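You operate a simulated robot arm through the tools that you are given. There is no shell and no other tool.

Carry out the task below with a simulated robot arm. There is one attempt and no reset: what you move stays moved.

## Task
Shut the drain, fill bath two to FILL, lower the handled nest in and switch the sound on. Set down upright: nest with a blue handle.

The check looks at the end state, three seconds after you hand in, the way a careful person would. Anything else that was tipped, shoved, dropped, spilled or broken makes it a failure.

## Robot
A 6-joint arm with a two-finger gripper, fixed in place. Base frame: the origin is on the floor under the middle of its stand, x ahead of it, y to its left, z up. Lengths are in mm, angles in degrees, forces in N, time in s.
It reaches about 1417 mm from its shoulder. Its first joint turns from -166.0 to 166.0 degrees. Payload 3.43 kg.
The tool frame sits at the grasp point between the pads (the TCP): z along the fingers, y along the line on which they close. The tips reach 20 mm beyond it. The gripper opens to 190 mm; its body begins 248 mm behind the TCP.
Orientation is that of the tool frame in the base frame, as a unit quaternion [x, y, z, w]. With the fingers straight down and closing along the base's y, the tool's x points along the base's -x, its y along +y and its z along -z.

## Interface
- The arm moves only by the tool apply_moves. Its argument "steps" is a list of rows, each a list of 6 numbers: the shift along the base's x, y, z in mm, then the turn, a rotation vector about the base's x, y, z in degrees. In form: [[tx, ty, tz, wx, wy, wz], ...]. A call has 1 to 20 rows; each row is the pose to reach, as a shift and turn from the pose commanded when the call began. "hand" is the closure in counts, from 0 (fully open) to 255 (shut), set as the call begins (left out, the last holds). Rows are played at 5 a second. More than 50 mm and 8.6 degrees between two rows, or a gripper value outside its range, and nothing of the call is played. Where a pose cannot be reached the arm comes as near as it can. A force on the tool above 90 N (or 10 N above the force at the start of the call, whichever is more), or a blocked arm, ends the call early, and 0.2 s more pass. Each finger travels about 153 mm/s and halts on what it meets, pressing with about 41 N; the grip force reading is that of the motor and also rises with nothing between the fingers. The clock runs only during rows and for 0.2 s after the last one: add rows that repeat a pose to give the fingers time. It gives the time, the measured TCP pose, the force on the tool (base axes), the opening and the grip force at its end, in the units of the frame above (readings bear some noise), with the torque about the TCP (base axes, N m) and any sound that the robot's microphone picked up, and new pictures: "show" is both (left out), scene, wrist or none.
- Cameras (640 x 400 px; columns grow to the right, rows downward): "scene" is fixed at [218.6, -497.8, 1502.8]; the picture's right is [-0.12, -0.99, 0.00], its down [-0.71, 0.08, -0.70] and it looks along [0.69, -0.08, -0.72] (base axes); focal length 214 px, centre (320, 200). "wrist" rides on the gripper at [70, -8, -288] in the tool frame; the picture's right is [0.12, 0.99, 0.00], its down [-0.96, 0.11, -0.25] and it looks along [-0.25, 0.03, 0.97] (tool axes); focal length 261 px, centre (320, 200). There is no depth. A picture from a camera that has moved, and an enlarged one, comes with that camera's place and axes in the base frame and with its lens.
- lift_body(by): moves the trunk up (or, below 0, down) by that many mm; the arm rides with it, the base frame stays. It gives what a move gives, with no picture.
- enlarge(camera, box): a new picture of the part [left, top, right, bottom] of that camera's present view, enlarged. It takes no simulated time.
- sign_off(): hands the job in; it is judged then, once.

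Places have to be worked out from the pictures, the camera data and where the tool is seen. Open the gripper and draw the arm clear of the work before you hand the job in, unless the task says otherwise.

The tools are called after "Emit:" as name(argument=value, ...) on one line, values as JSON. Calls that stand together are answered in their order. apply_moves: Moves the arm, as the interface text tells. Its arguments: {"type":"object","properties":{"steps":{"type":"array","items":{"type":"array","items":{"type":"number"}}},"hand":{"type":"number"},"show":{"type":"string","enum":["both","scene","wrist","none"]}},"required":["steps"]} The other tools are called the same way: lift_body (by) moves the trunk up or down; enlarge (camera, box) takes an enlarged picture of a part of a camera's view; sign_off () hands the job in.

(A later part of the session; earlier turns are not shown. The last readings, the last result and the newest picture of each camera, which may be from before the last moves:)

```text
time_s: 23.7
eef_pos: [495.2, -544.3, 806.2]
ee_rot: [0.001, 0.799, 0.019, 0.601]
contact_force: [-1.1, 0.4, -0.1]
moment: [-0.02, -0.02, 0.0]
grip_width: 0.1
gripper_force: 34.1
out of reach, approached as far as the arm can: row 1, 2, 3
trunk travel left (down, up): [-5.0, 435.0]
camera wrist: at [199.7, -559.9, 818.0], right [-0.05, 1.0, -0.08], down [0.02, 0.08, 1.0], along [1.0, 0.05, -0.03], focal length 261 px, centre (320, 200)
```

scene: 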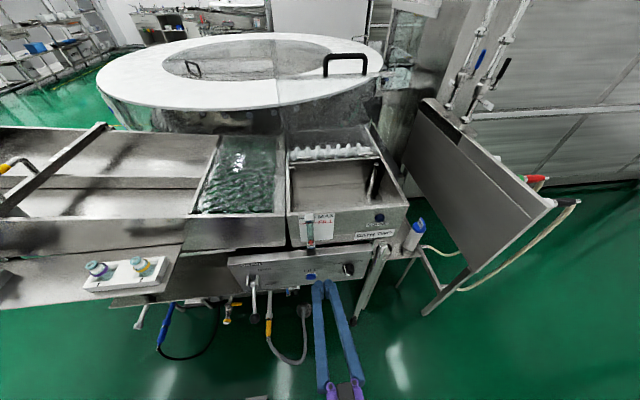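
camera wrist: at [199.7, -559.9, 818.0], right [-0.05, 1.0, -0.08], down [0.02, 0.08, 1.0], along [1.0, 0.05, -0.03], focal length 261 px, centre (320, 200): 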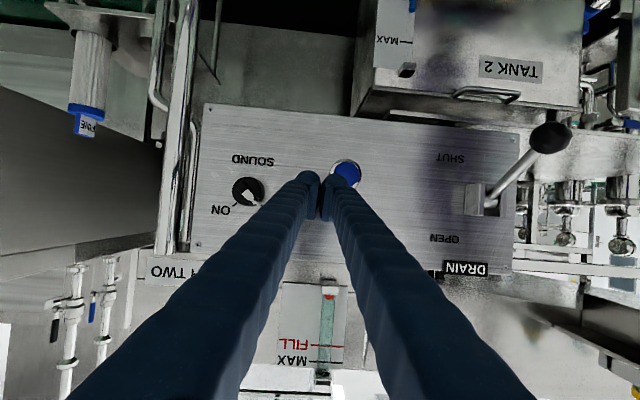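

Still at the folding limit; a 50° tilt should be reachable. I also offset in y so a single fingertip (≈15 mm off the tool axis) meets the button centre.

Emit:
apply_moves(steps=[[-15, 0, 6, -0.6, 6, -0.2], [-25, 2, 10, -1.0, 12, -0.4], [-30, 8, 6, -1.5, 18, -0.6], [-25, 15, 0, -2.03, 23.9, -0.82], [-15, 22, -10, -2.03, 23.9, -0.82]])

```text
time_s: 24.9
eef_pos: [479.9, -521.9, 797.2]
ee_rot: [-0.005, 0.902, -0.018, 0.431]
contact_force: [-0.7, 0.7, 2.0]
moment: [-0.03, 0.05, -0.1]
grip_width: 0.1
gripper_force: 34.1
trunk travel left (down, up): [-5.0, 435.0]
camera wrist: at [213.0, -524.6, 922.6], right [-0.07, 0.99, -0.13], down [0.41, 0.15, 0.9], along [0.91, 0.01, -0.42], focal length 261 px, centre (320, 200)
```

scene: 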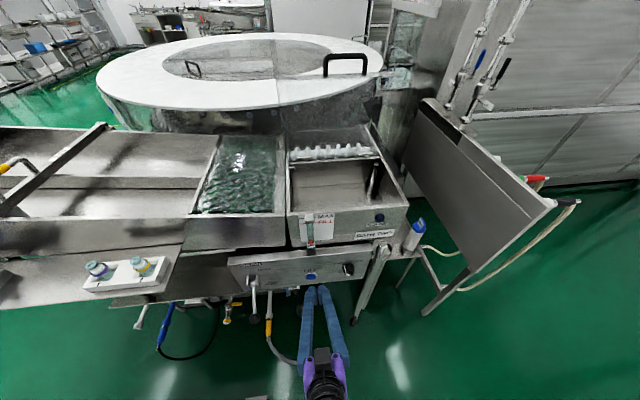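
wrist: 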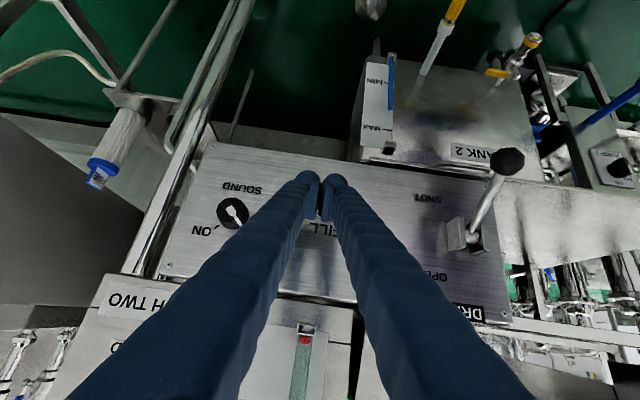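

Reachable now. I check the gauge in the scene view and then creep towards the button.

Emit:
apply_moves(steps=[[12, 0, -8, 0, 0, 0], [28, 0, -15, 0, 0, 0]])

Emit:
enlarge(camera="scene", box=[270, 200, 366, 300])

Emit:
enlarge(camera="wrist", box=[270, 150, 390, 250])

```text
time_s: 25.5
eef_pos: [509.7, -523.8, 782.1]
ee_rot: [-0.005, 0.902, -0.019, 0.431]
contact_force: [0.0, -0.6, 0.4]
moment: [-0.03, -0.02, -0.03]
grip_width: 0.0
gripper_force: 34.6
trunk travel left (down, up): [-5.0, 435.0]
camera wrist: at [241.1, -525.5, 907.4], right [-0.07, 0.99, -0.13], down [0.41, 0.15, 0.9], along [0.91, 0.01, -0.42], focal length 261 px, centre (320, 200)
```

scene: 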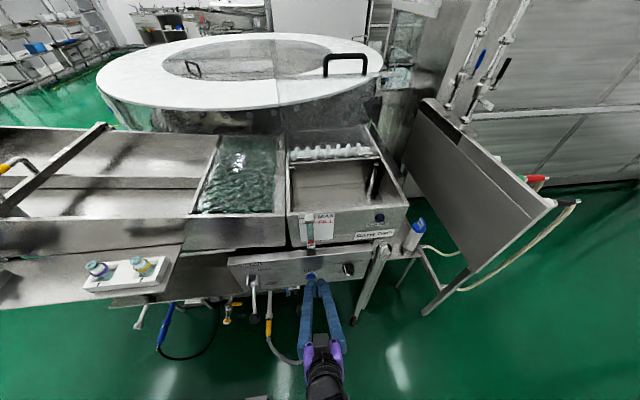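
wrist: 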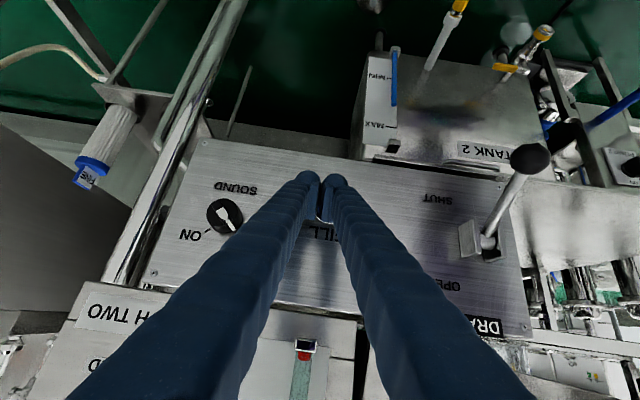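

```text
4.00 times, centred on (318, 250) of scene
camera zoom: at [218.6, -497.8, 1502.8], right [-0.12, -0.99, 0.0], down [-0.71, 0.08, -0.7], along [0.69, -0.08, -0.72], focal length 858 px, centre (328, 0)
```

zoom: 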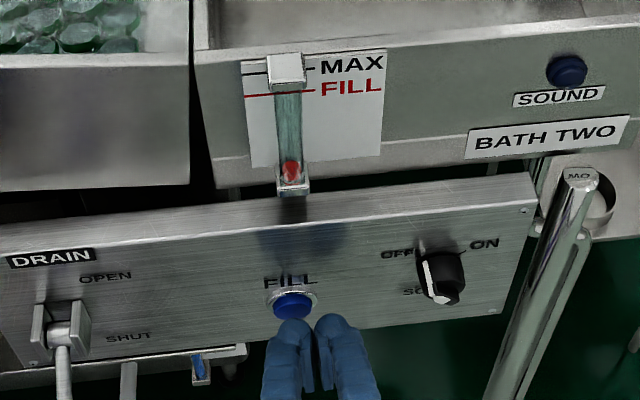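

```text
4.00 times, centred on (330, 200) of wrist
camera zoom: at [241.1, -525.5, 907.4], right [-0.07, 0.99, -0.13], down [0.41, 0.15, 0.9], along [0.91, 0.01, -0.42], focal length 1043 px, centre (280, 200)
```

zoom: 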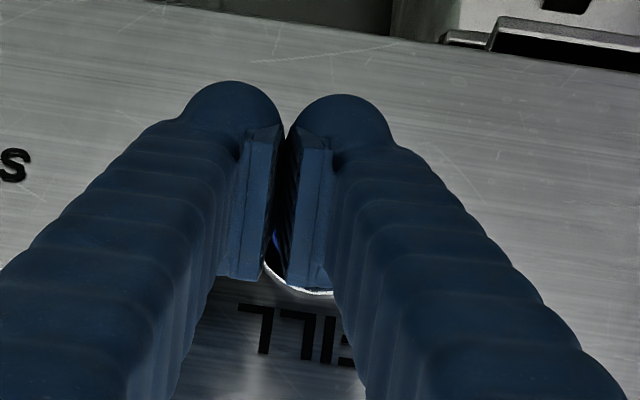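

The left fingertip is right in front of the button. I advance in small steps and watch the force and the gauge.

Emit:
apply_moves(steps=[[6, 0, 0, 0, 0, 0], [12, 0, 0, 0, 0, 0]], show="none")

Emit:
enlarge(camera="scene", box=[270, 200, 366, 300])

```text
time_s: 26.1
eef_pos: [520.7, -523.0, 781.5]
ee_rot: [-0.004, 0.902, -0.019, 0.431]
contact_force: [-0.4, 0.0, 0.7]
moment: [-0.02, -0.02, 0.02]
grip_width: 0.0
gripper_force: 34.6
trunk travel left (down, up): [-5.0, 435.0]
```

```text
4.00 times, centred on (318, 250) of scene
camera zoom: at [218.6, -497.8, 1502.8], right [-0.12, -0.99, 0.0], down [-0.71, 0.08, -0.7], along [0.69, -0.08, -0.72], focal length 858 px, centre (328, 0)
```

zoom: 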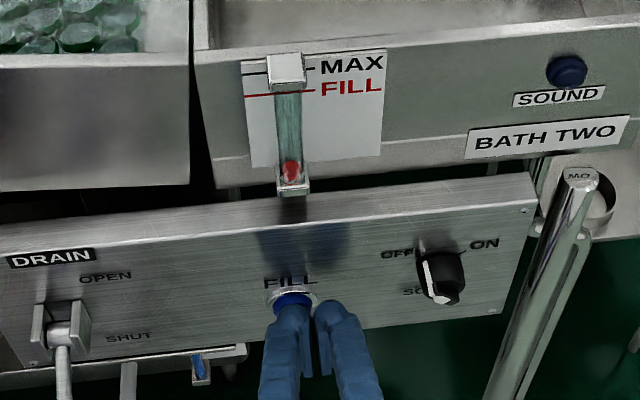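

No contact yet; I continue in 3–4 mm steps.

Emit:
apply_moves(steps=[[4, 0, 0, 0, 0, 0], [7, 0, 0, 0, 0, 0]], show="none")

Emit:
enlarge(camera="scene", box=[270, 200, 366, 300])

```text
time_s: 26.7
eef_pos: [528.0, -523.4, 781.9]
ee_rot: [-0.005, 0.902, -0.018, 0.431]
contact_force: [-1.6, 1.4, -0.2]
moment: [0.02, 0.02, 0.05]
grip_width: 0.0
gripper_force: 34.4
trunk travel left (down, up): [-5.0, 435.0]
heard: click
```

```text
4.00 times, centred on (318, 250) of scene
camera zoom: at [218.6, -497.8, 1502.8], right [-0.12, -0.99, 0.0], down [-0.71, 0.08, -0.7], along [0.69, -0.08, -0.72], focal length 858 px, centre (328, 0)
```

zoom: 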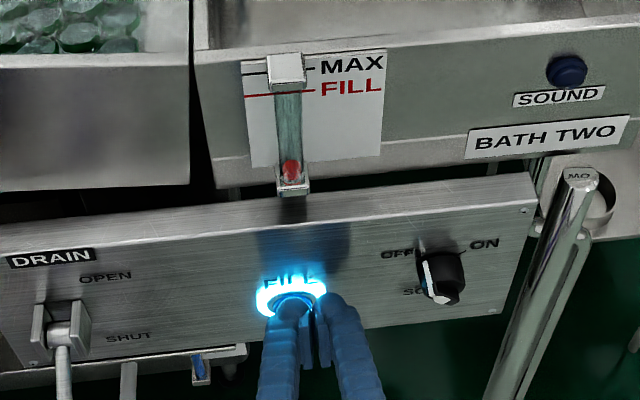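

A click and the button lights: filling. I hold still briefly and watch the gauge rise.

Emit:
apply_moves(steps=[[0, 0, 0, 0, 0, 0], [0, 0, 0, 0, 0, 0], [0, 0, 0, 0, 0, 0]], show="none")

Emit:
enlarge(camera="scene", box=[270, 200, 366, 300])

```text
time_s: 27.5
eef_pos: [526.1, -524.1, 781.8]
ee_rot: [-0.005, 0.902, -0.019, 0.431]
contact_force: [-1.3, 0.5, 0.0]
moment: [-0.01, 0.03, 0.06]
grip_width: 0.0
gripper_force: 34.0
trunk travel left (down, up): [-5.0, 435.0]
```

```text
4.00 times, centred on (318, 250) of scene
camera zoom: at [218.6, -497.8, 1502.8], right [-0.12, -0.99, 0.0], down [-0.71, 0.08, -0.7], along [0.69, -0.08, -0.72], focal length 858 px, centre (328, 0)
```

zoom: 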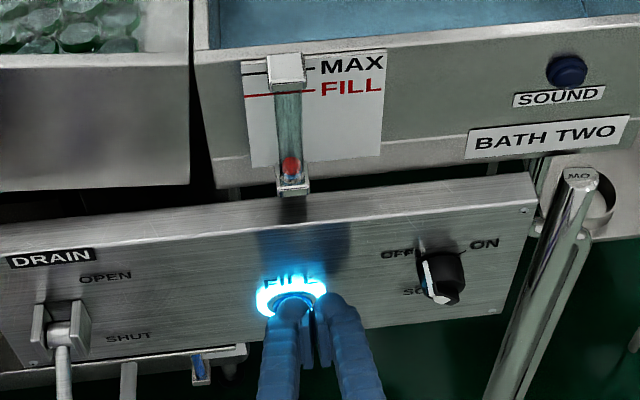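

Water is entering and the float starts rising slowly. I hold longer and measure the rate.

Emit:
apply_moves(steps=[[0, 0, 0, 0, 0, 0], [0, 0, 0, 0, 0, 0], [0, 0, 0, 0, 0, 0], [0, 0, 0, 0, 0, 0], [0, 0, 0, 0, 0, 0], [0, 0, 0, 0, 0, 0], [0, 0, 0, 0, 0, 0], [0, 0, 0, 0, 0, 0], [0, 0, 0, 0, 0, 0]], show="none")

Emit:
enlarge(camera="scene", box=[270, 200, 366, 300])

```text
time_s: 29.5
eef_pos: [528.2, -523.5, 780.9]
ee_rot: [-0.005, 0.902, -0.019, 0.431]
contact_force: [-2.2, 0.1, 0.2]
moment: [0.01, -0.04, -0.01]
grip_width: 0.0
gripper_force: 33.7
trunk travel left (down, up): [-5.0, 435.0]
```

```text
4.00 times, centred on (318, 250) of scene
camera zoom: at [218.6, -497.8, 1502.8], right [-0.12, -0.99, 0.0], down [-0.71, 0.08, -0.7], along [0.69, -0.08, -0.72], focal length 858 px, centre (328, 0)
```

zoom: 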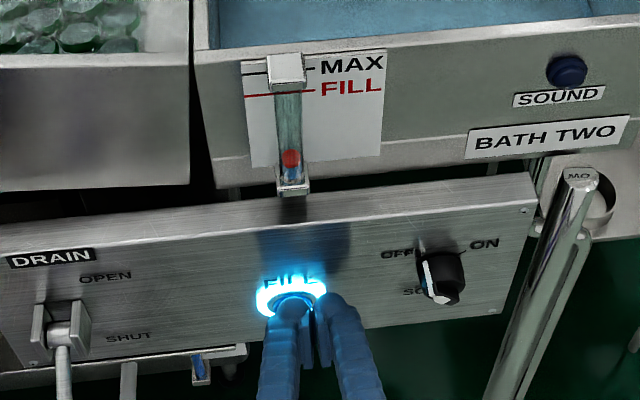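

The float rises roughly 3.5 px/s in this zoom, with ~63 px to go to the FILL line. I hold longer.

Emit:
apply_moves(steps=[[0, 0, 0, 0, 0, 0], [0, 0, 0, 0, 0, 0], [0, 0, 0, 0, 0, 0], [0, 0, 0, 0, 0, 0], [0, 0, 0, 0, 0, 0], [0, 0, 0, 0, 0, 0], [0, 0, 0, 0, 0, 0], [0, 0, 0, 0, 0, 0], [0, 0, 0, 0, 0, 0], [0, 0, 0, 0, 0, 0], [0, 0, 0, 0, 0, 0], [0, 0, 0, 0, 0, 0], [0, 0, 0, 0, 0, 0], [0, 0, 0, 0, 0, 0], [0, 0, 0, 0, 0, 0], [0, 0, 0, 0, 0, 0], [0, 0, 0, 0, 0, 0], [0, 0, 0, 0, 0, 0], [0, 0, 0, 0, 0, 0], [0, 0, 0, 0, 0, 0]], show="none")

Emit:
enlarge(camera="scene", box=[290, 205, 338, 255])

```text
time_s: 33.7
eef_pos: [527.6, -523.6, 782.2]
ee_rot: [-0.004, 0.902, -0.02, 0.431]
contact_force: [-1.5, 0.4, -1.0]
moment: [0.01, -0.02, -0.01]
grip_width: 0.0
gripper_force: 34.3
trunk travel left (down, up): [-5.0, 435.0]
```

```text
8.00 times, centred on (314, 230) of scene
camera zoom: at [218.6, -497.8, 1502.8], right [-0.12, -0.99, 0.0], down [-0.71, 0.08, -0.7], along [0.69, -0.08, -0.72], focal length 1716 px, centre (368, -40)
```

zoom: 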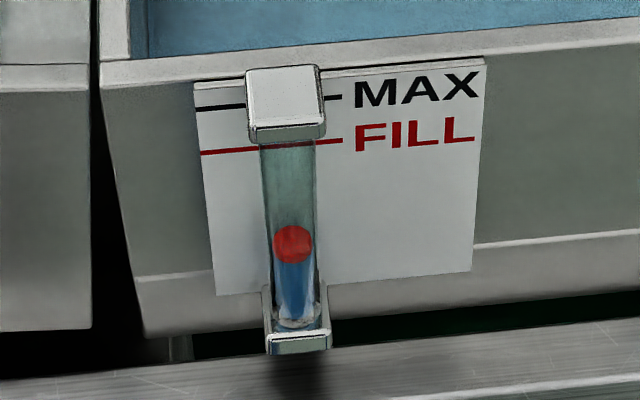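

The float is now ~33 mm up; allowing for parallax (the tube stands in front of the label), about 40 mm remain, ≈9 s. I hold another 4 s, then will release and look level at the gauge.

Emit:
apply_moves(steps=[[0, 0, 0, 0, 0, 0], [0, 0, 0, 0, 0, 0], [0, 0, 0, 0, 0, 0], [0, 0, 0, 0, 0, 0], [0, 0, 0, 0, 0, 0], [0, 0, 0, 0, 0, 0], [0, 0, 0, 0, 0, 0], [0, 0, 0, 0, 0, 0], [0, 0, 0, 0, 0, 0], [0, 0, 0, 0, 0, 0], [0, 0, 0, 0, 0, 0], [0, 0, 0, 0, 0, 0], [0, 0, 0, 0, 0, 0], [0, 0, 0, 0, 0, 0], [0, 0, 0, 0, 0, 0], [0, 0, 0, 0, 0, 0], [0, 0, 0, 0, 0, 0], [0, 0, 0, 0, 0, 0], [0, 0, 0, 0, 0, 0], [0, 0, 0, 0, 0, 0]], show="wrist")

Emit:
enlarge(camera="scene", box=[290, 205, 338, 255])

```text
time_s: 37.9
eef_pos: [528.8, -523.5, 781.6]
ee_rot: [-0.004, 0.902, -0.02, 0.431]
contact_force: [-2.8, -0.1, 0.2]
moment: [0.01, -0.01, 0.02]
grip_width: 0.0
gripper_force: 33.9
trunk travel left (down, up): [-5.0, 435.0]
camera wrist: at [259.8, -526.1, 907.2], right [-0.07, 0.99, -0.13], down [0.41, 0.15, 0.9], along [0.91, 0.01, -0.42], focal length 261 px, centre (320, 200)
```

wrist: 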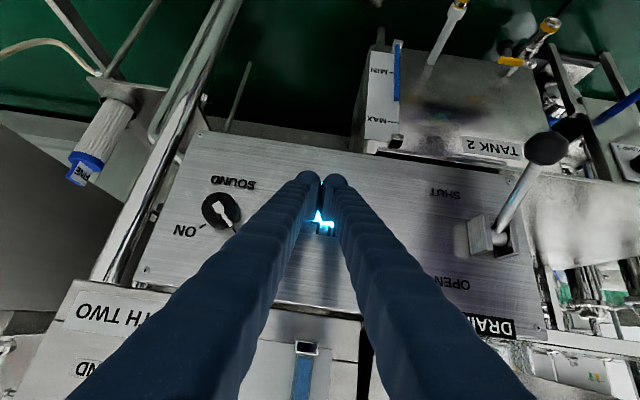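

```text
8.00 times, centred on (314, 230) of scene
camera zoom: at [218.6, -497.8, 1502.8], right [-0.12, -0.99, 0.0], down [-0.71, 0.08, -0.7], along [0.69, -0.08, -0.72], focal length 1716 px, centre (368, -40)
```

zoom: 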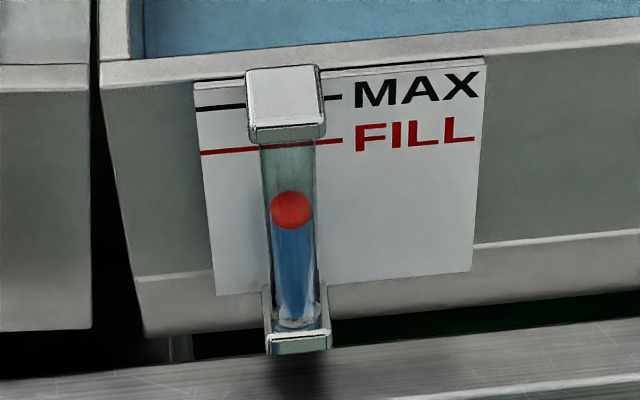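

About 4 s of filling remain by my estimate. I release now to learn whether the button is momentary, with margin left.

Emit:
apply_moves(steps=[[-20, 0, 0, 0, 0, 0]], show="none")

Emit:
enlarge(camera="scene", box=[270, 200, 366, 300])

```text
time_s: 38.3
eef_pos: [507.6, -522.8, 782.0]
ee_rot: [-0.006, 0.902, -0.019, 0.431]
contact_force: [0.0, -0.3, -0.2]
moment: [-0.05, 0.04, -0.03]
grip_width: 0.4
gripper_force: 34.5
trunk travel left (down, up): [-5.0, 435.0]
```

```text
4.00 times, centred on (318, 250) of scene
camera zoom: at [218.6, -497.8, 1502.8], right [-0.12, -0.99, 0.0], down [-0.71, 0.08, -0.7], along [0.69, -0.08, -0.72], focal length 858 px, centre (328, 0)
```

zoom: 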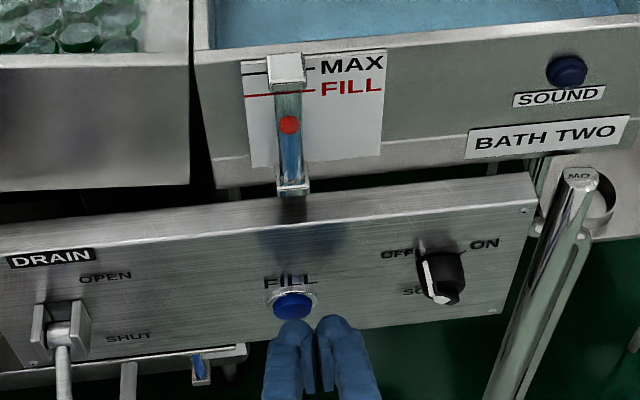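

Momentary confirmed (light is off, level holds). I raise the tool to look horizontally at the gauge through the finger gap.

Emit:
apply_moves(steps=[[-20, 3, 40, 0, 0, 0], [-30, 6, 80, 0, 0, 0], [-30, 8, 118, 0, 0, 0]], show="wrist")

Emit:
enlarge(camera="wrist", box=[270, 230, 390, 400])

```text
time_s: 39.1
eef_pos: [476.4, -515.0, 900.9]
ee_rot: [-0.006, 0.902, -0.018, 0.431]
contact_force: [-0.7, 0.0, 0.0]
moment: [0.05, -0.05, 0.04]
grip_width: 0.0
gripper_force: 34.3
trunk travel left (down, up): [-5.0, 435.0]
camera wrist: at [209.4, -517.7, 1025.1], right [-0.07, 0.99, -0.13], down [0.41, 0.15, 0.9], along [0.91, 0.01, -0.42], focal length 261 px, centre (320, 200)
```

wrist: 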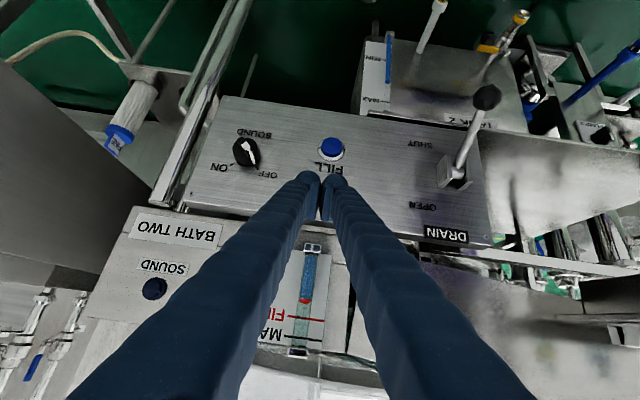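

```text
2.35 times, centred on (330, 315) of wrist
camera zoom: at [209.4, -517.7, 1025.1], right [-0.07, 0.99, -0.13], down [0.41, 0.15, 0.9], along [0.91, 0.01, -0.42], focal length 613 px, centre (296, -71)
```

zoom: 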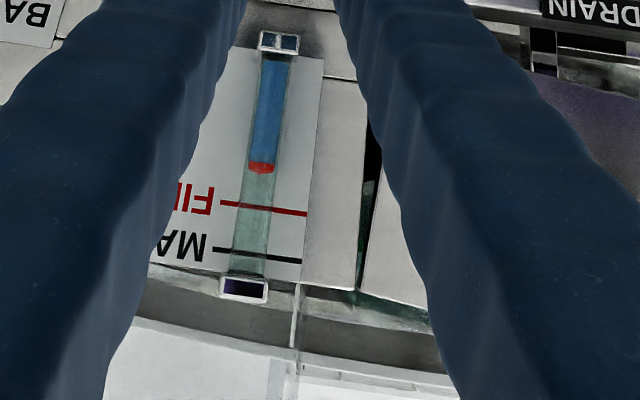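

The view is level with the FILL line (z≈1024): the float sits at ≈1004, about 20 mm below. At ~4.7 mm/s that needs ≈4.2 s more; I press again for about 3.2 s, release, and re-measure.

Emit:
apply_moves(steps=[[10, -2, -40, 0, 0, 0], [20, -4, -80, 0, 0, 0], [30, -8, -118, 0, 0, 0], [43, -8, -118, 0, 0, 0], [50, -8, -118, 0, 0, 0], [50, -8, -118, 0, 0, 0], [50, -8, -118, 0, 0, 0], [50, -8, -118, 0, 0, 0], [50, -8, -118, 0, 0, 0], [50, -8, -118, 0, 0, 0], [50, -8, -118, 0, 0, 0], [50, -8, -118, 0, 0, 0], [50, -8, -118, 0, 0, 0], [50, -8, -118, 0, 0, 0], [50, -8, -118, 0, 0, 0], [50, -8, -118, 0, 0, 0], [50, -8, -118, 0, 0, 0], [50, -8, -118, 0, 0, 0], [50, -8, -118, 0, 0, 0], [30, -8, -118, 0, 0, 0]], show="none")

Emit:
enlarge(camera="scene", box=[290, 205, 338, 255])

```text
time_s: 43.3
eef_pos: [507.8, -523.0, 783.0]
ee_rot: [-0.005, 0.902, -0.019, 0.431]
contact_force: [1.0, -0.5, -0.3]
moment: [-0.04, 0.03, 0.01]
grip_width: 0.0
gripper_force: 34.5
trunk travel left (down, up): [-5.0, 435.0]
heard: click
```

```text
8.00 times, centred on (314, 230) of scene
camera zoom: at [218.6, -497.8, 1502.8], right [-0.12, -0.99, 0.0], down [-0.71, 0.08, -0.7], along [0.69, -0.08, -0.72], focal length 1716 px, centre (368, -40)
```

zoom: 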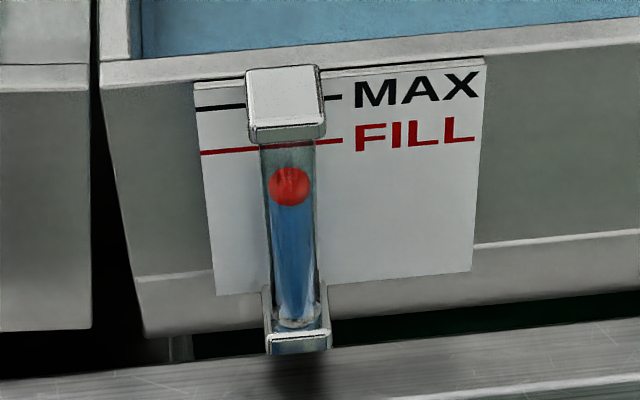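

The float moved to row 187 (of ≈176 estimated). I raise to look level again.

Emit:
apply_moves(steps=[[-20, 3, 40, 0, 0, 0], [-30, 6, 80, 0, 0, 0], [-30, 8, 118, 0, 0, 0]], show="none")

Emit:
enlarge(camera="wrist", box=[280, 240, 340, 360])

```text
time_s: 44.1
eef_pos: [478.4, -513.4, 898.1]
ee_rot: [-0.005, 0.902, -0.019, 0.431]
contact_force: [0.8, -0.1, 0.2]
moment: [0.08, -0.04, 0.04]
grip_width: 0.0
gripper_force: 34.7
trunk travel left (down, up): [-5.0, 435.0]
```

```text
3.33 times, centred on (310, 300) of wrist
camera zoom: at [211.0, -517.1, 1023.8], right [-0.07, 0.99, -0.13], down [0.41, 0.15, 0.9], along [0.91, 0.01, -0.42], focal length 869 px, centre (353, -133)
```

zoom: 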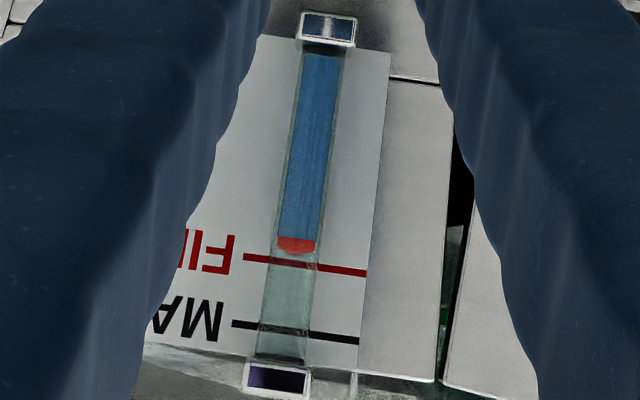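

Level view: water surface is ~8–9 mm below the FILL line. I press again for about 1.6 s, release, and re-check.

Emit:
apply_moves(steps=[[10, -2, -40, 0, 0, 0], [20, -4, -80, 0, 0, 0], [30, -8, -118, 0, 0, 0], [43, -8, -118, 0, 0, 0], [50, -8, -118, 0, 0, 0], [50, -8, -118, 0, 0, 0], [50, -8, -118, 0, 0, 0], [50, -8, -118, 0, 0, 0], [50, -8, -118, 0, 0, 0], [50, -8, -118, 0, 0, 0], [50, -8, -118, 0, 0, 0], [50, -8, -118, 0, 0, 0], [30, -8, -118, 0, 0, 0], [20, -5, -80, 0, 0, 0], [5, -2, -40, 0, 0, 0], [0, 0, 0, 0, 0, 0]], show="none")

Emit:
enlarge(camera="wrist", box=[280, 240, 340, 360])

Emit:
enlarge(camera="scene", box=[290, 205, 338, 255])

```text
time_s: 47.5
eef_pos: [477.7, -515.5, 899.3]
ee_rot: [-0.005, 0.902, -0.018, 0.431]
contact_force: [0.0, -0.5, 0.5]
moment: [0.04, -0.04, 0.12]
grip_width: 0.1
gripper_force: 34.5
trunk travel left (down, up): [-5.0, 435.0]
heard: click
```

```text
3.33 times, centred on (310, 300) of wrist
camera zoom: at [210.2, -518.0, 1025.6], right [-0.07, 0.99, -0.13], down [0.41, 0.15, 0.9], along [0.91, 0.01, -0.42], focal length 869 px, centre (353, -133)
```

zoom: 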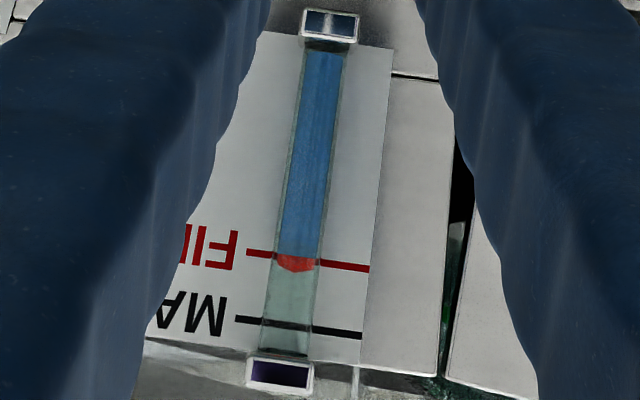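

```text
8.00 times, centred on (314, 230) of scene
camera zoom: at [218.6, -497.8, 1502.8], right [-0.12, -0.99, 0.0], down [-0.71, 0.08, -0.7], along [0.69, -0.08, -0.72], focal length 1716 px, centre (368, -40)
```

zoom: 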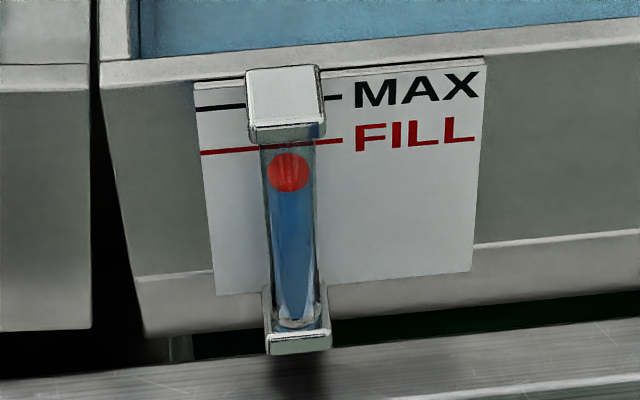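

The float/water surface now sits at the FILL line (within ~2 mm), so filling is done. Next I fetch the nest: raise the trunk and swing left with the tool back to vertical.

Emit:
lift_body(by=220)

Emit:
apply_moves(steps=[[0, 41, 13, 0.2, 5.1, 0], [0, 82, 26, 0.4, 10.2, -0.1], [0, 123, 39, 0.6, 15.3, -0.2], [0, 164, 52, 0.85, 20.4, -0.2], [0, 205, 65, 1.07, 25.5, -0.3], [0, 246, 78, 1.3, 30.6, -0.35], [0, 287, 91, 1.5, 35.7, -0.4], [0, 328, 104, 1.7, 40.8, -0.45], [0, 369, 117, 1.9, 45.9, -0.5], [0, 410, 130, 2.13, 51.05, -0.59], [0, 450, 150, 2.13, 51.05, -0.59], [0, 490, 170, 2.13, 51.05, -0.59], [0, 530, 190, 2.13, 51.05, -0.59], [0, 570, 210, 2.13, 51.05, -0.59]], hand=0)

```text
time_s: 49.8
eef_pos: [478.5, -514.7, 1119.5]
ee_rot: [-0.005, 0.902, -0.019, 0.431]
contact_force: [-0.1, 0.4, 0.4]
moment: [-0.02, -0.01, 0.0]
grip_width: 0.0
gripper_force: 34.3
trunk travel left (down, up): [-225.0, 215.0]
```

```text
time_s: 52.8
eef_pos: [478.0, 55.3, 1331.1]
ee_rot: [0.0, 1.0, -0.001, 0.0]
contact_force: [0.4, 0.1, 0.7]
moment: [0.0, 0.04, 0.04]
grip_width: 190.2
gripper_force: 0.1
trunk travel left (down, up): [-225.0, 215.0]
camera wrist: at [408.3, 46.0, 1617.9], right [-0.12, 0.99, 0.0], down [0.96, 0.12, 0.25], along [0.25, 0.03, -0.97], focal length 261 px, centre (320, 200)
```

scene: 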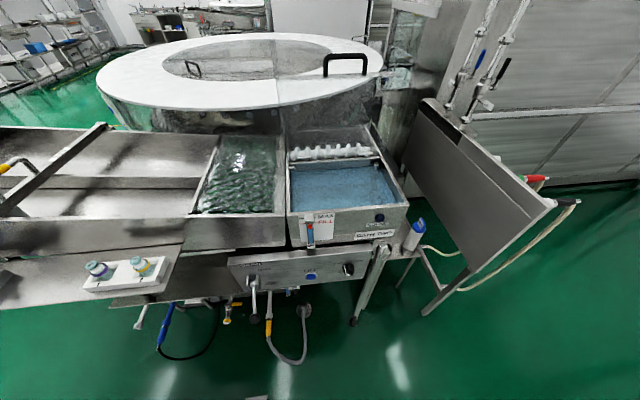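
wrist: 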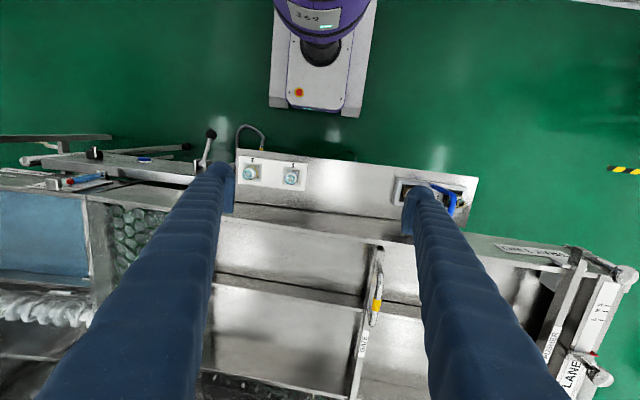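

Water stands in bath two. I move further left so the nest appears between the open fingers.

Emit:
apply_moves(steps=[[0, 48, 0, 0, 0, 0], [0, 96, 0, 0, 0, 0], [0, 144, 0, 0, 0, 0], [0, 192, 0, 0, 0, 0], [0, 240, 0, 0, 0, 0], [0, 275, 0, 0, 0, 0]], show="wrist")

Emit:
enlarge(camera="wrist", box=[230, 130, 410, 250])

```text
time_s: 54.2
eef_pos: [487.6, 321.0, 1323.8]
ee_rot: [0.011, 1.0, -0.003, -0.005]
contact_force: [-0.4, 0.0, -0.3]
moment: [-0.09, 0.02, 0.01]
grip_width: 190.2
gripper_force: 0.1
trunk travel left (down, up): [-225.0, 215.0]
camera wrist: at [420.0, 316.3, 1611.5], right [-0.1, 1.0, -0.01], down [0.97, 0.1, 0.24], along [0.24, 0.02, -0.97], focal length 261 px, centre (320, 200)
```

wrist: 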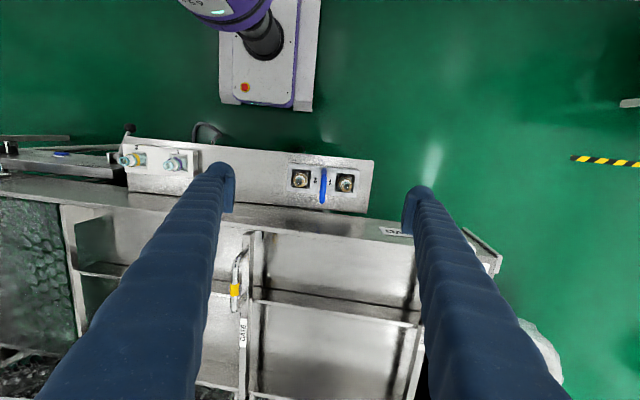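

```text
3.33 times, centred on (320, 190) of wrist
camera zoom: at [420.0, 316.3, 1611.5], right [-0.1, 1.0, -0.01], down [0.97, 0.1, 0.24], along [0.24, 0.02, -0.97], focal length 869 px, centre (320, 233)
```

zoom: 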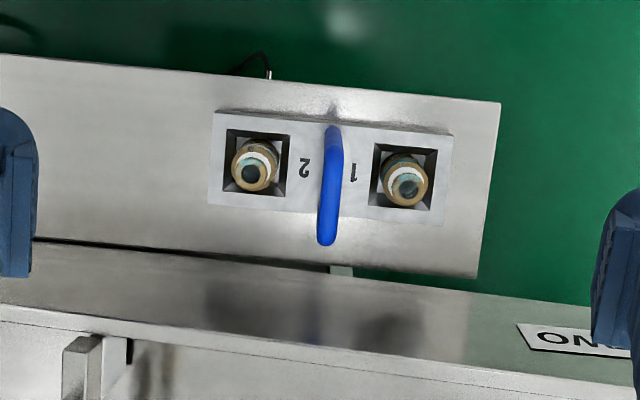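

The handle bar is triangulated at about (518,329,1103), running along x, with the block top at z≈1004. I move above it with the fingers about 100 mm apart and square the tool.

Emit:
apply_moves(steps=[[0, 0, 0, 0, 0, 0], [15, 0, -30, 0, 0, 0], [35, 0, -70, 0, 0, 0], [35, 0, -110, 0, 0, 0], [35, 0, -140, 0, 0, 0], [35, 0, -140, 0, 0, 0]], hand=121)

```text
time_s: 55.6
eef_pos: [512.1, 328.6, 1190.5]
ee_rot: [0.0, 1.0, 0.001, 0.001]
contact_force: [-0.4, 1.0, 0.8]
moment: [0.0, -0.03, -0.04]
grip_width: 99.6
gripper_force: 0.2
trunk travel left (down, up): [-225.0, 215.0]
camera wrist: at [442.5, 319.9, 1477.3], right [-0.12, 0.99, 0.0], down [0.96, 0.12, 0.25], along [0.25, 0.03, -0.97], focal length 261 px, centre (320, 200)
```

scene: 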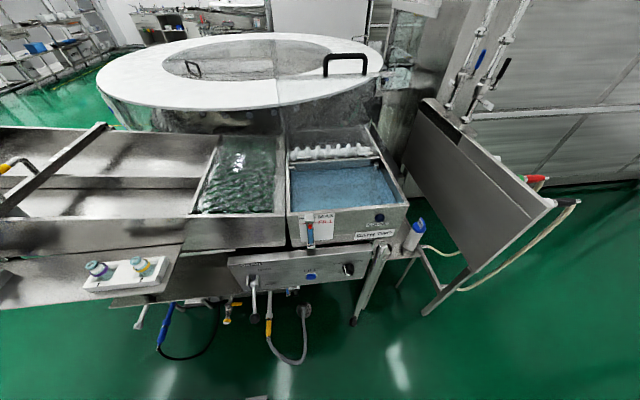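
wrist: 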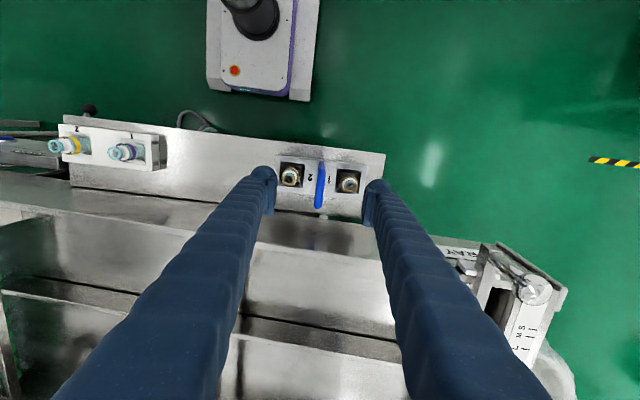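

The handle lies between the fingertips. I enlarge to refine its position before descending.

Emit:
enlarge(camera="wrist", box=[250, 140, 394, 230])

```text
4.44 times, centred on (322, 185) of wrist
camera zoom: at [442.5, 319.9, 1477.3], right [-0.12, 0.99, 0.0], down [0.96, 0.12, 0.25], along [0.25, 0.03, -0.97], focal length 1158 px, centre (311, 267)
```

zoom: 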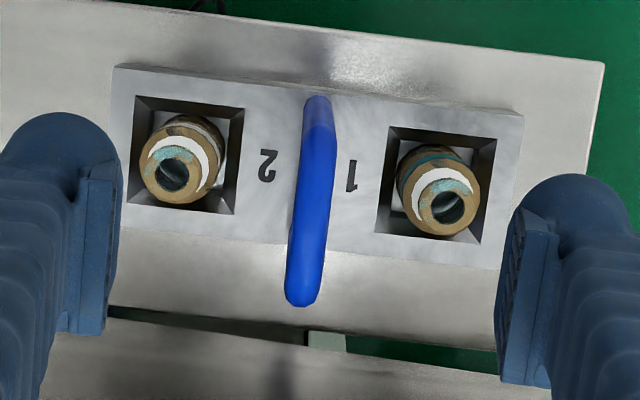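

The bar centre is at ≈(517,329), yawed ~1.7°. I descend to it and then close.

Emit:
apply_moves(steps=[[5, 0, -30, 0, 0, 1.0], [5, 0, -60, 0, 0, 1.7], [5, 0, -75, 0, 0, 1.7], [5, 0, -88, 0, 0, 1.7], [5, 0, -88, 0, 0, 1.7]], show="none")

Emit:
enlarge(camera="wrist", box=[230, 120, 420, 240])

```text
time_s: 56.8
eef_pos: [517.4, 330.7, 1101.8]
ee_rot: [-0.015, 1.0, -0.001, 0.0]
contact_force: [0.2, -0.7, 0.0]
moment: [0.03, -0.02, -0.01]
grip_width: 99.6
gripper_force: 0.1
trunk travel left (down, up): [-225.0, 215.0]
```

```text
3.33 times, centred on (325, 180) of wrist
camera zoom: at [448.7, 319.0, 1388.8], right [-0.15, 0.99, 0.0], down [0.96, 0.15, 0.25], along [0.24, 0.04, -0.97], focal length 869 px, centre (303, 267)
```

zoom: 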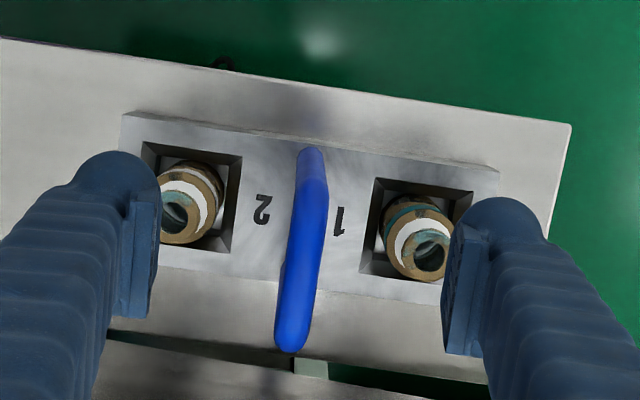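

The tool centre projects onto the middle of the bar. Closing the gripper now.

Emit:
apply_moves(steps=[[0, 0, 0, 0, 0, 0], [0, 0, 0, 0, 0, 0], [0, 0, 0, 0, 0, 0], [0, 0, 0, 0, 0, 0], [0, 0, 0, 0, 0, 0]], hand=255, show="wrist")

```text
time_s: 58.0
eef_pos: [518.2, 329.5, 1101.4]
ee_rot: [-0.016, 1.0, -0.001, 0.0]
contact_force: [-0.4, -0.2, 0.2]
moment: [0.02, 0.03, 0.02]
grip_width: 7.6
gripper_force: 41.3
trunk travel left (down, up): [-225.0, 215.0]
camera wrist: at [449.5, 318.3, 1389.0], right [-0.15, 0.99, 0.0], down [0.96, 0.14, 0.25], along [0.24, 0.04, -0.97], focal length 261 px, centre (320, 200)
```

wrist: 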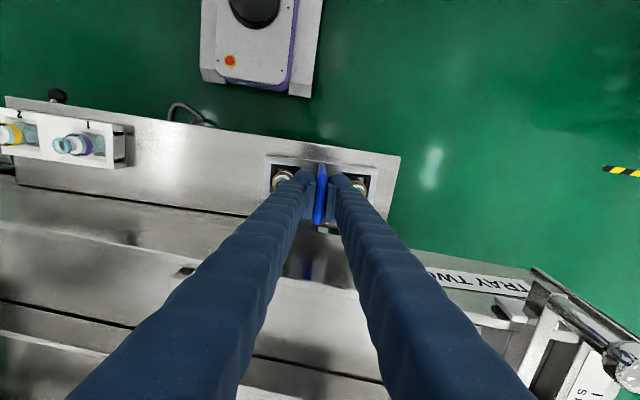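

The bar is gripped (7.6 mm, 41 N). I lift gently and check the weight.

Emit:
apply_moves(steps=[[0, 0, 5, 0, 0, 0], [0, 0, 12, 0, 0, 0], [0, 0, 25, 0, 0, 0], [0, 0, 40, 0, 0, 0], [0, 0, 60, 0, 0, 0], [0, 0, 60, 0, 0, 0]])

Emit:
enlarge(camera="wrist", box=[240, 130, 410, 250])

```text
time_s: 59.4
eef_pos: [517.4, 329.6, 1162.8]
ee_rot: [-0.014, 1.0, -0.001, 0.0]
contact_force: [-0.6, -0.1, -3.8]
moment: [0.01, -0.01, -0.02]
grip_width: 7.2
gripper_force: 41.0
trunk travel left (down, up): [-225.0, 215.0]
camera wrist: at [449.1, 319.2, 1449.1], right [-0.15, 0.99, 0.0], down [0.96, 0.14, 0.25], along [0.24, 0.04, -0.97], focal length 261 px, centre (320, 200)
```

scene: 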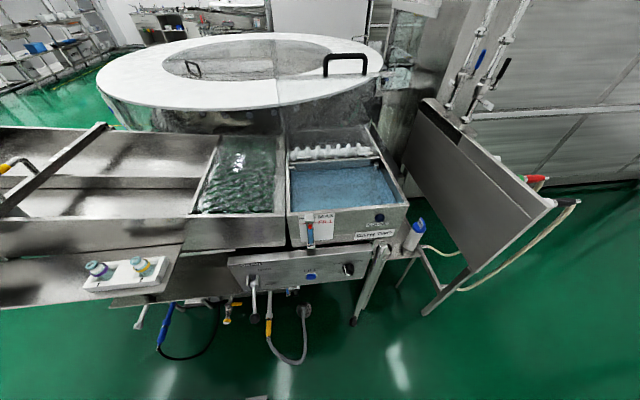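
wrist: 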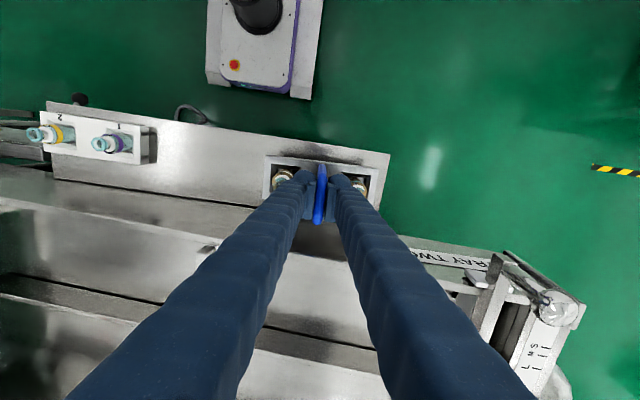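

```text
3.33 times, centred on (325, 190) of wrist
camera zoom: at [449.1, 319.2, 1449.1], right [-0.15, 0.99, 0.0], down [0.96, 0.14, 0.25], along [0.24, 0.04, -0.97], focal length 869 px, centre (303, 233)
```

zoom: 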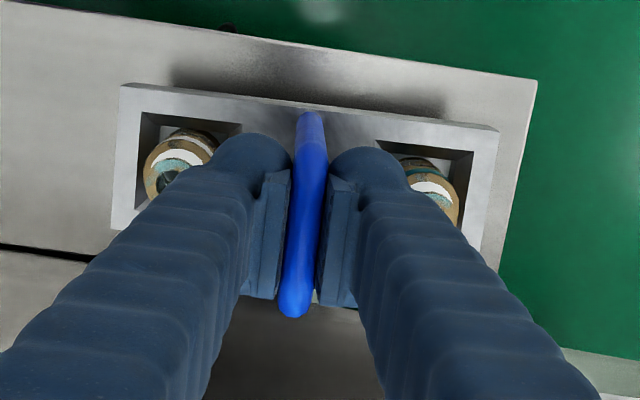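

The nest hangs level (3.8 N). I raise it well clear and carry it toward the bath side.

Emit:
apply_moves(steps=[[0, 0, 30, 0, 0, 0], [0, 0, 65, 0, 0, 0], [0, 0, 100, 0, 0, 0], [0, -10, 130, 0, 0, 0], [0, -35, 140, 0, 0, -0.2], [0, -70, 140, 0, 0, -0.4], [0, -108, 140, 0, 0, -0.6], [0, -146, 140, 0, 0, -0.8], [0, -184, 140, 0, 0, -1.0], [0, -222, 140, 0, 0, -1.2], [0, -260, 140, 0, 0, -1.4], [0, -298, 140, 0, 0, -1.7], [0, -336, 140, 0, 0, -1.7], [0, -374, 140, 0, 0, -1.7], [0, -412, 140, 0, 0, -1.7], [0, -450, 140, 0, 0, -1.7], [0, -485, 140, 0, 0, -1.7], [0, -510, 140, 0, 0, -1.7], [0, -525, 140, 0, 0, -1.7], [0, -530, 140, 0, 0, -1.7]])

```text
time_s: 63.6
eef_pos: [518.3, -200.0, 1301.9]
ee_rot: [-0.001, 1.0, 0.0, 0.0]
contact_force: [1.2, 1.0, -3.2]
moment: [0.02, 0.0, 0.0]
grip_width: 7.4
gripper_force: 40.5
trunk travel left (down, up): [-225.0, 215.0]
camera wrist: at [448.6, -209.0, 1588.9], right [-0.12, 0.99, 0.0], down [0.96, 0.12, 0.25], along [0.25, 0.03, -0.97], focal length 261 px, centre (320, 200)
```

scene: 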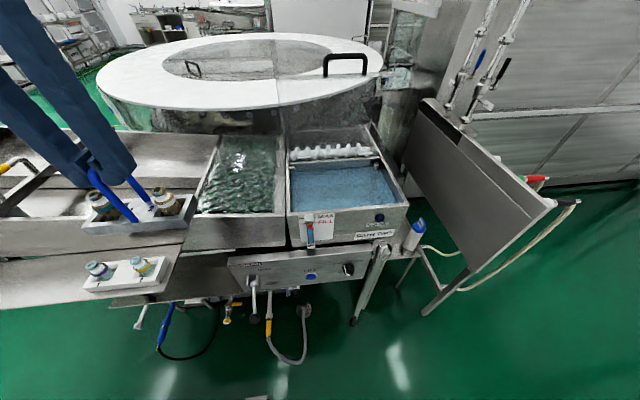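
wrist: 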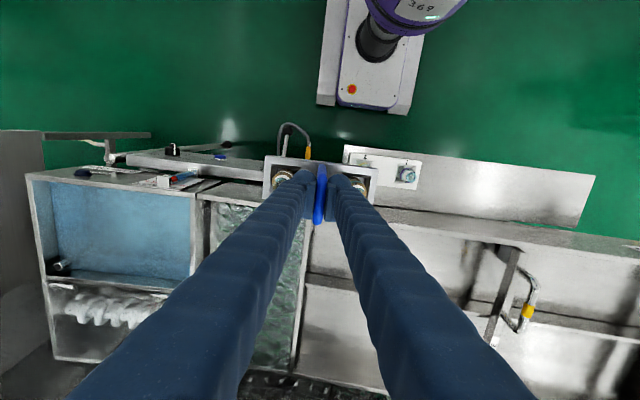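

The nest hangs upright with both bottles in place. I carry it diagonally to above bath two's centre, about (715,-610).

Emit:
apply_moves(steps=[[10, -20, 0, 0, 0, 0], [22, -48, 0, 0, 0, 0], [36, -78, 0, 0, 0, 0], [50, -108, 0, 0, 0, 0], [65, -138, 0, 0, 0, 0], [80, -168, 0, 0, 0, 0], [95, -198, 0, 0, 0, 0], [110, -228, 0, 0, 0, 0], [125, -258, 0, 0, 0, 0], [140, -288, 0, 0, 0, 0], [155, -318, 0, 0, 0, 0], [170, -348, 0, 0, 0, 0], [182, -375, 0, 0, 0, 0], [192, -397, 0, 0, 0, 0], [197, -410, 0, 0, 0, 0], [197, -410, 0, 0, 0, 0]])

```text
time_s: 67.0
eef_pos: [698.9, -593.5, 1292.6]
ee_rot: [0.0, 1.0, 0.0, -0.001]
contact_force: [0.2, -0.1, -2.3]
moment: [0.01, -0.02, 0.03]
grip_width: 7.5
gripper_force: 41.5
out of reach, approached as far as the arm can: row 14, 15, 16
trunk travel left (down, up): [-225.0, 215.0]
camera wrist: at [628.7, -602.0, 1579.1], right [-0.12, 0.99, 0.0], down [0.96, 0.12, 0.25], along [0.25, 0.03, -0.97], focal length 261 px, centre (320, 200)
```

scene: 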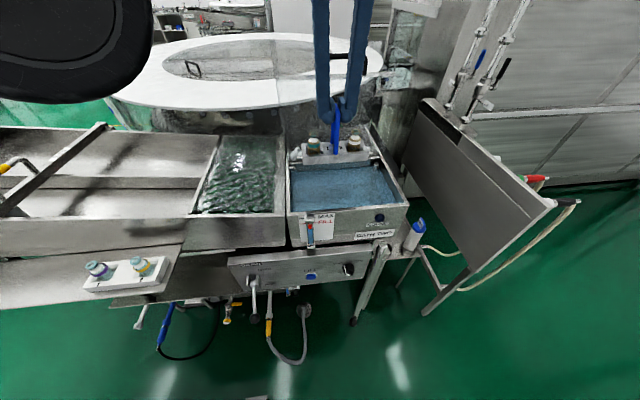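
wrist: 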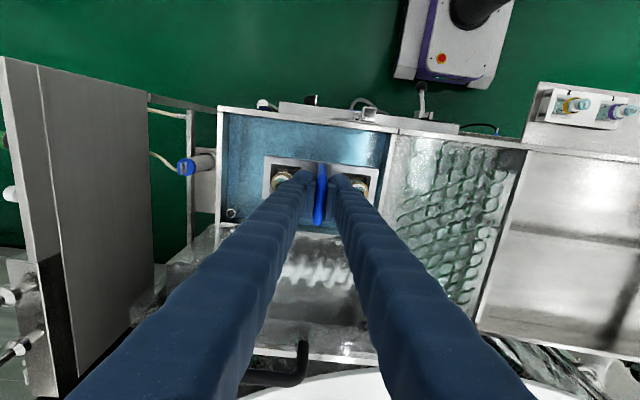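

The arm is at its outer reach at this height but the nest is over the bath. I enlarge to check its position relative to the walls before lowering.

Emit:
enlarge(camera="wrist", box=[205, 90, 405, 250])

Emit:
enlarge(camera="scene", box=[270, 110, 430, 230])

```text
2.50 times, centred on (305, 170) of wrist
camera zoom: at [628.7, -602.0, 1579.1], right [-0.12, 0.99, 0.0], down [0.96, 0.12, 0.25], along [0.25, 0.03, -0.97], focal length 652 px, centre (358, 275)
```

zoom: 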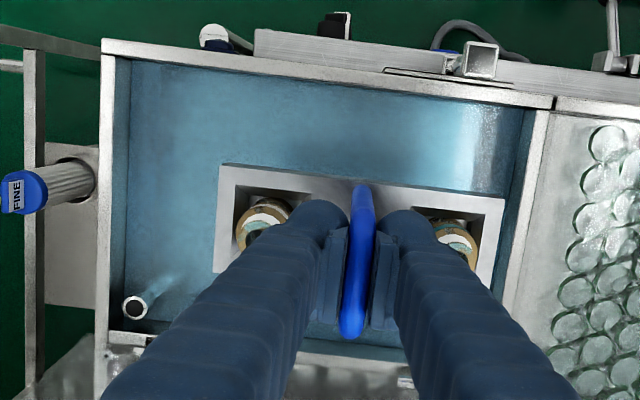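

```text
3.33 times, centred on (350, 170) of scene
camera zoom: at [218.6, -497.8, 1502.8], right [-0.12, -0.99, 0.0], down [-0.71, 0.08, -0.7], along [0.69, -0.08, -0.72], focal length 715 px, centre (220, 300)
```

zoom: 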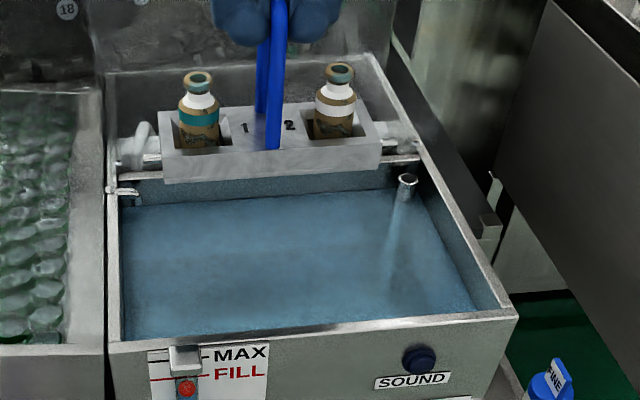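

The nest centre is inside the basin with ≥40 mm margins on every side (basin x≈614–843, y≈-780…-465). I lower it to just above the water, shifting slightly toward the centre.

Emit:
apply_moves(steps=[[2, -3, -25, 0, 0, 0], [5, -6, -55, 0, 0, 0], [8, -10, -85, 0, 0, 0], [11, -14, -112, 0, 0, 0], [13, -18, -130, 0, 0, 0], [13, -18, -130, 0, 0, 0]])

Emit:
enlarge(camera="scene", box=[270, 110, 430, 230])

Emit:
enlarge(camera="wrist", box=[205, 90, 405, 250])

```text
time_s: 68.4
eef_pos: [710.8, -611.8, 1161.1]
ee_rot: [0.001, 1.0, -0.001, -0.001]
contact_force: [-0.4, -0.9, -3.3]
moment: [0.04, -0.01, 0.0]
grip_width: 7.6
gripper_force: 41.0
trunk travel left (down, up): [-225.0, 215.0]
camera wrist: at [641.5, -620.8, 1448.4], right [-0.12, 0.99, 0.0], down [0.96, 0.12, 0.25], along [0.25, 0.03, -0.97], focal length 261 px, centre (320, 200)
```

scene: 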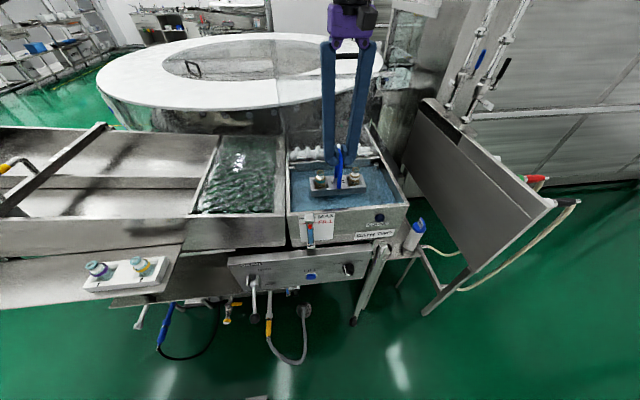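
wrist: 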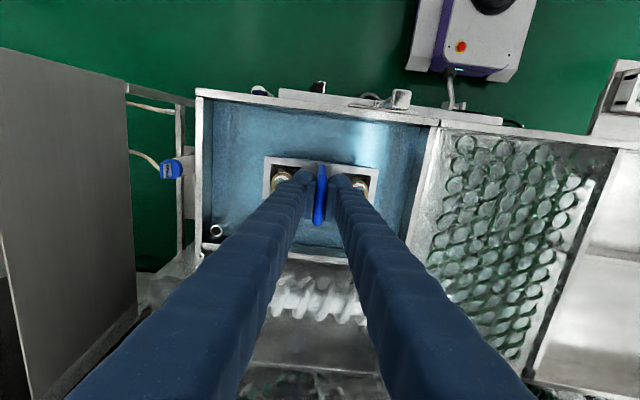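

```text
3.33 times, centred on (350, 170) of scene
camera zoom: at [218.6, -497.8, 1502.8], right [-0.12, -0.99, 0.0], down [-0.71, 0.08, -0.7], along [0.69, -0.08, -0.72], focal length 715 px, centre (220, 300)
```

zoom: 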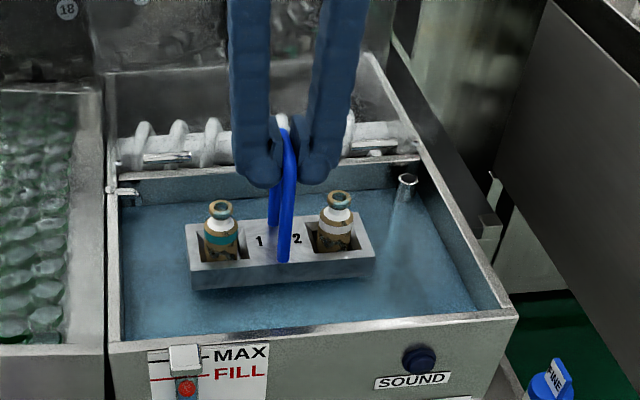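

```text
2.50 times, centred on (305, 170) of wrist
camera zoom: at [641.5, -620.8, 1448.4], right [-0.12, 0.99, 0.0], down [0.96, 0.12, 0.25], along [0.25, 0.03, -0.97], focal length 652 px, centre (358, 275)
```

zoom: 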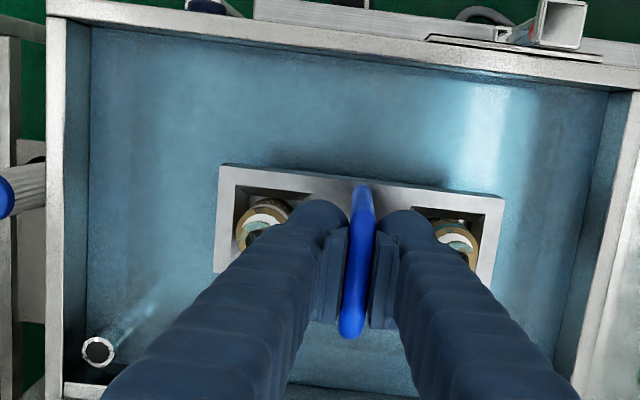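

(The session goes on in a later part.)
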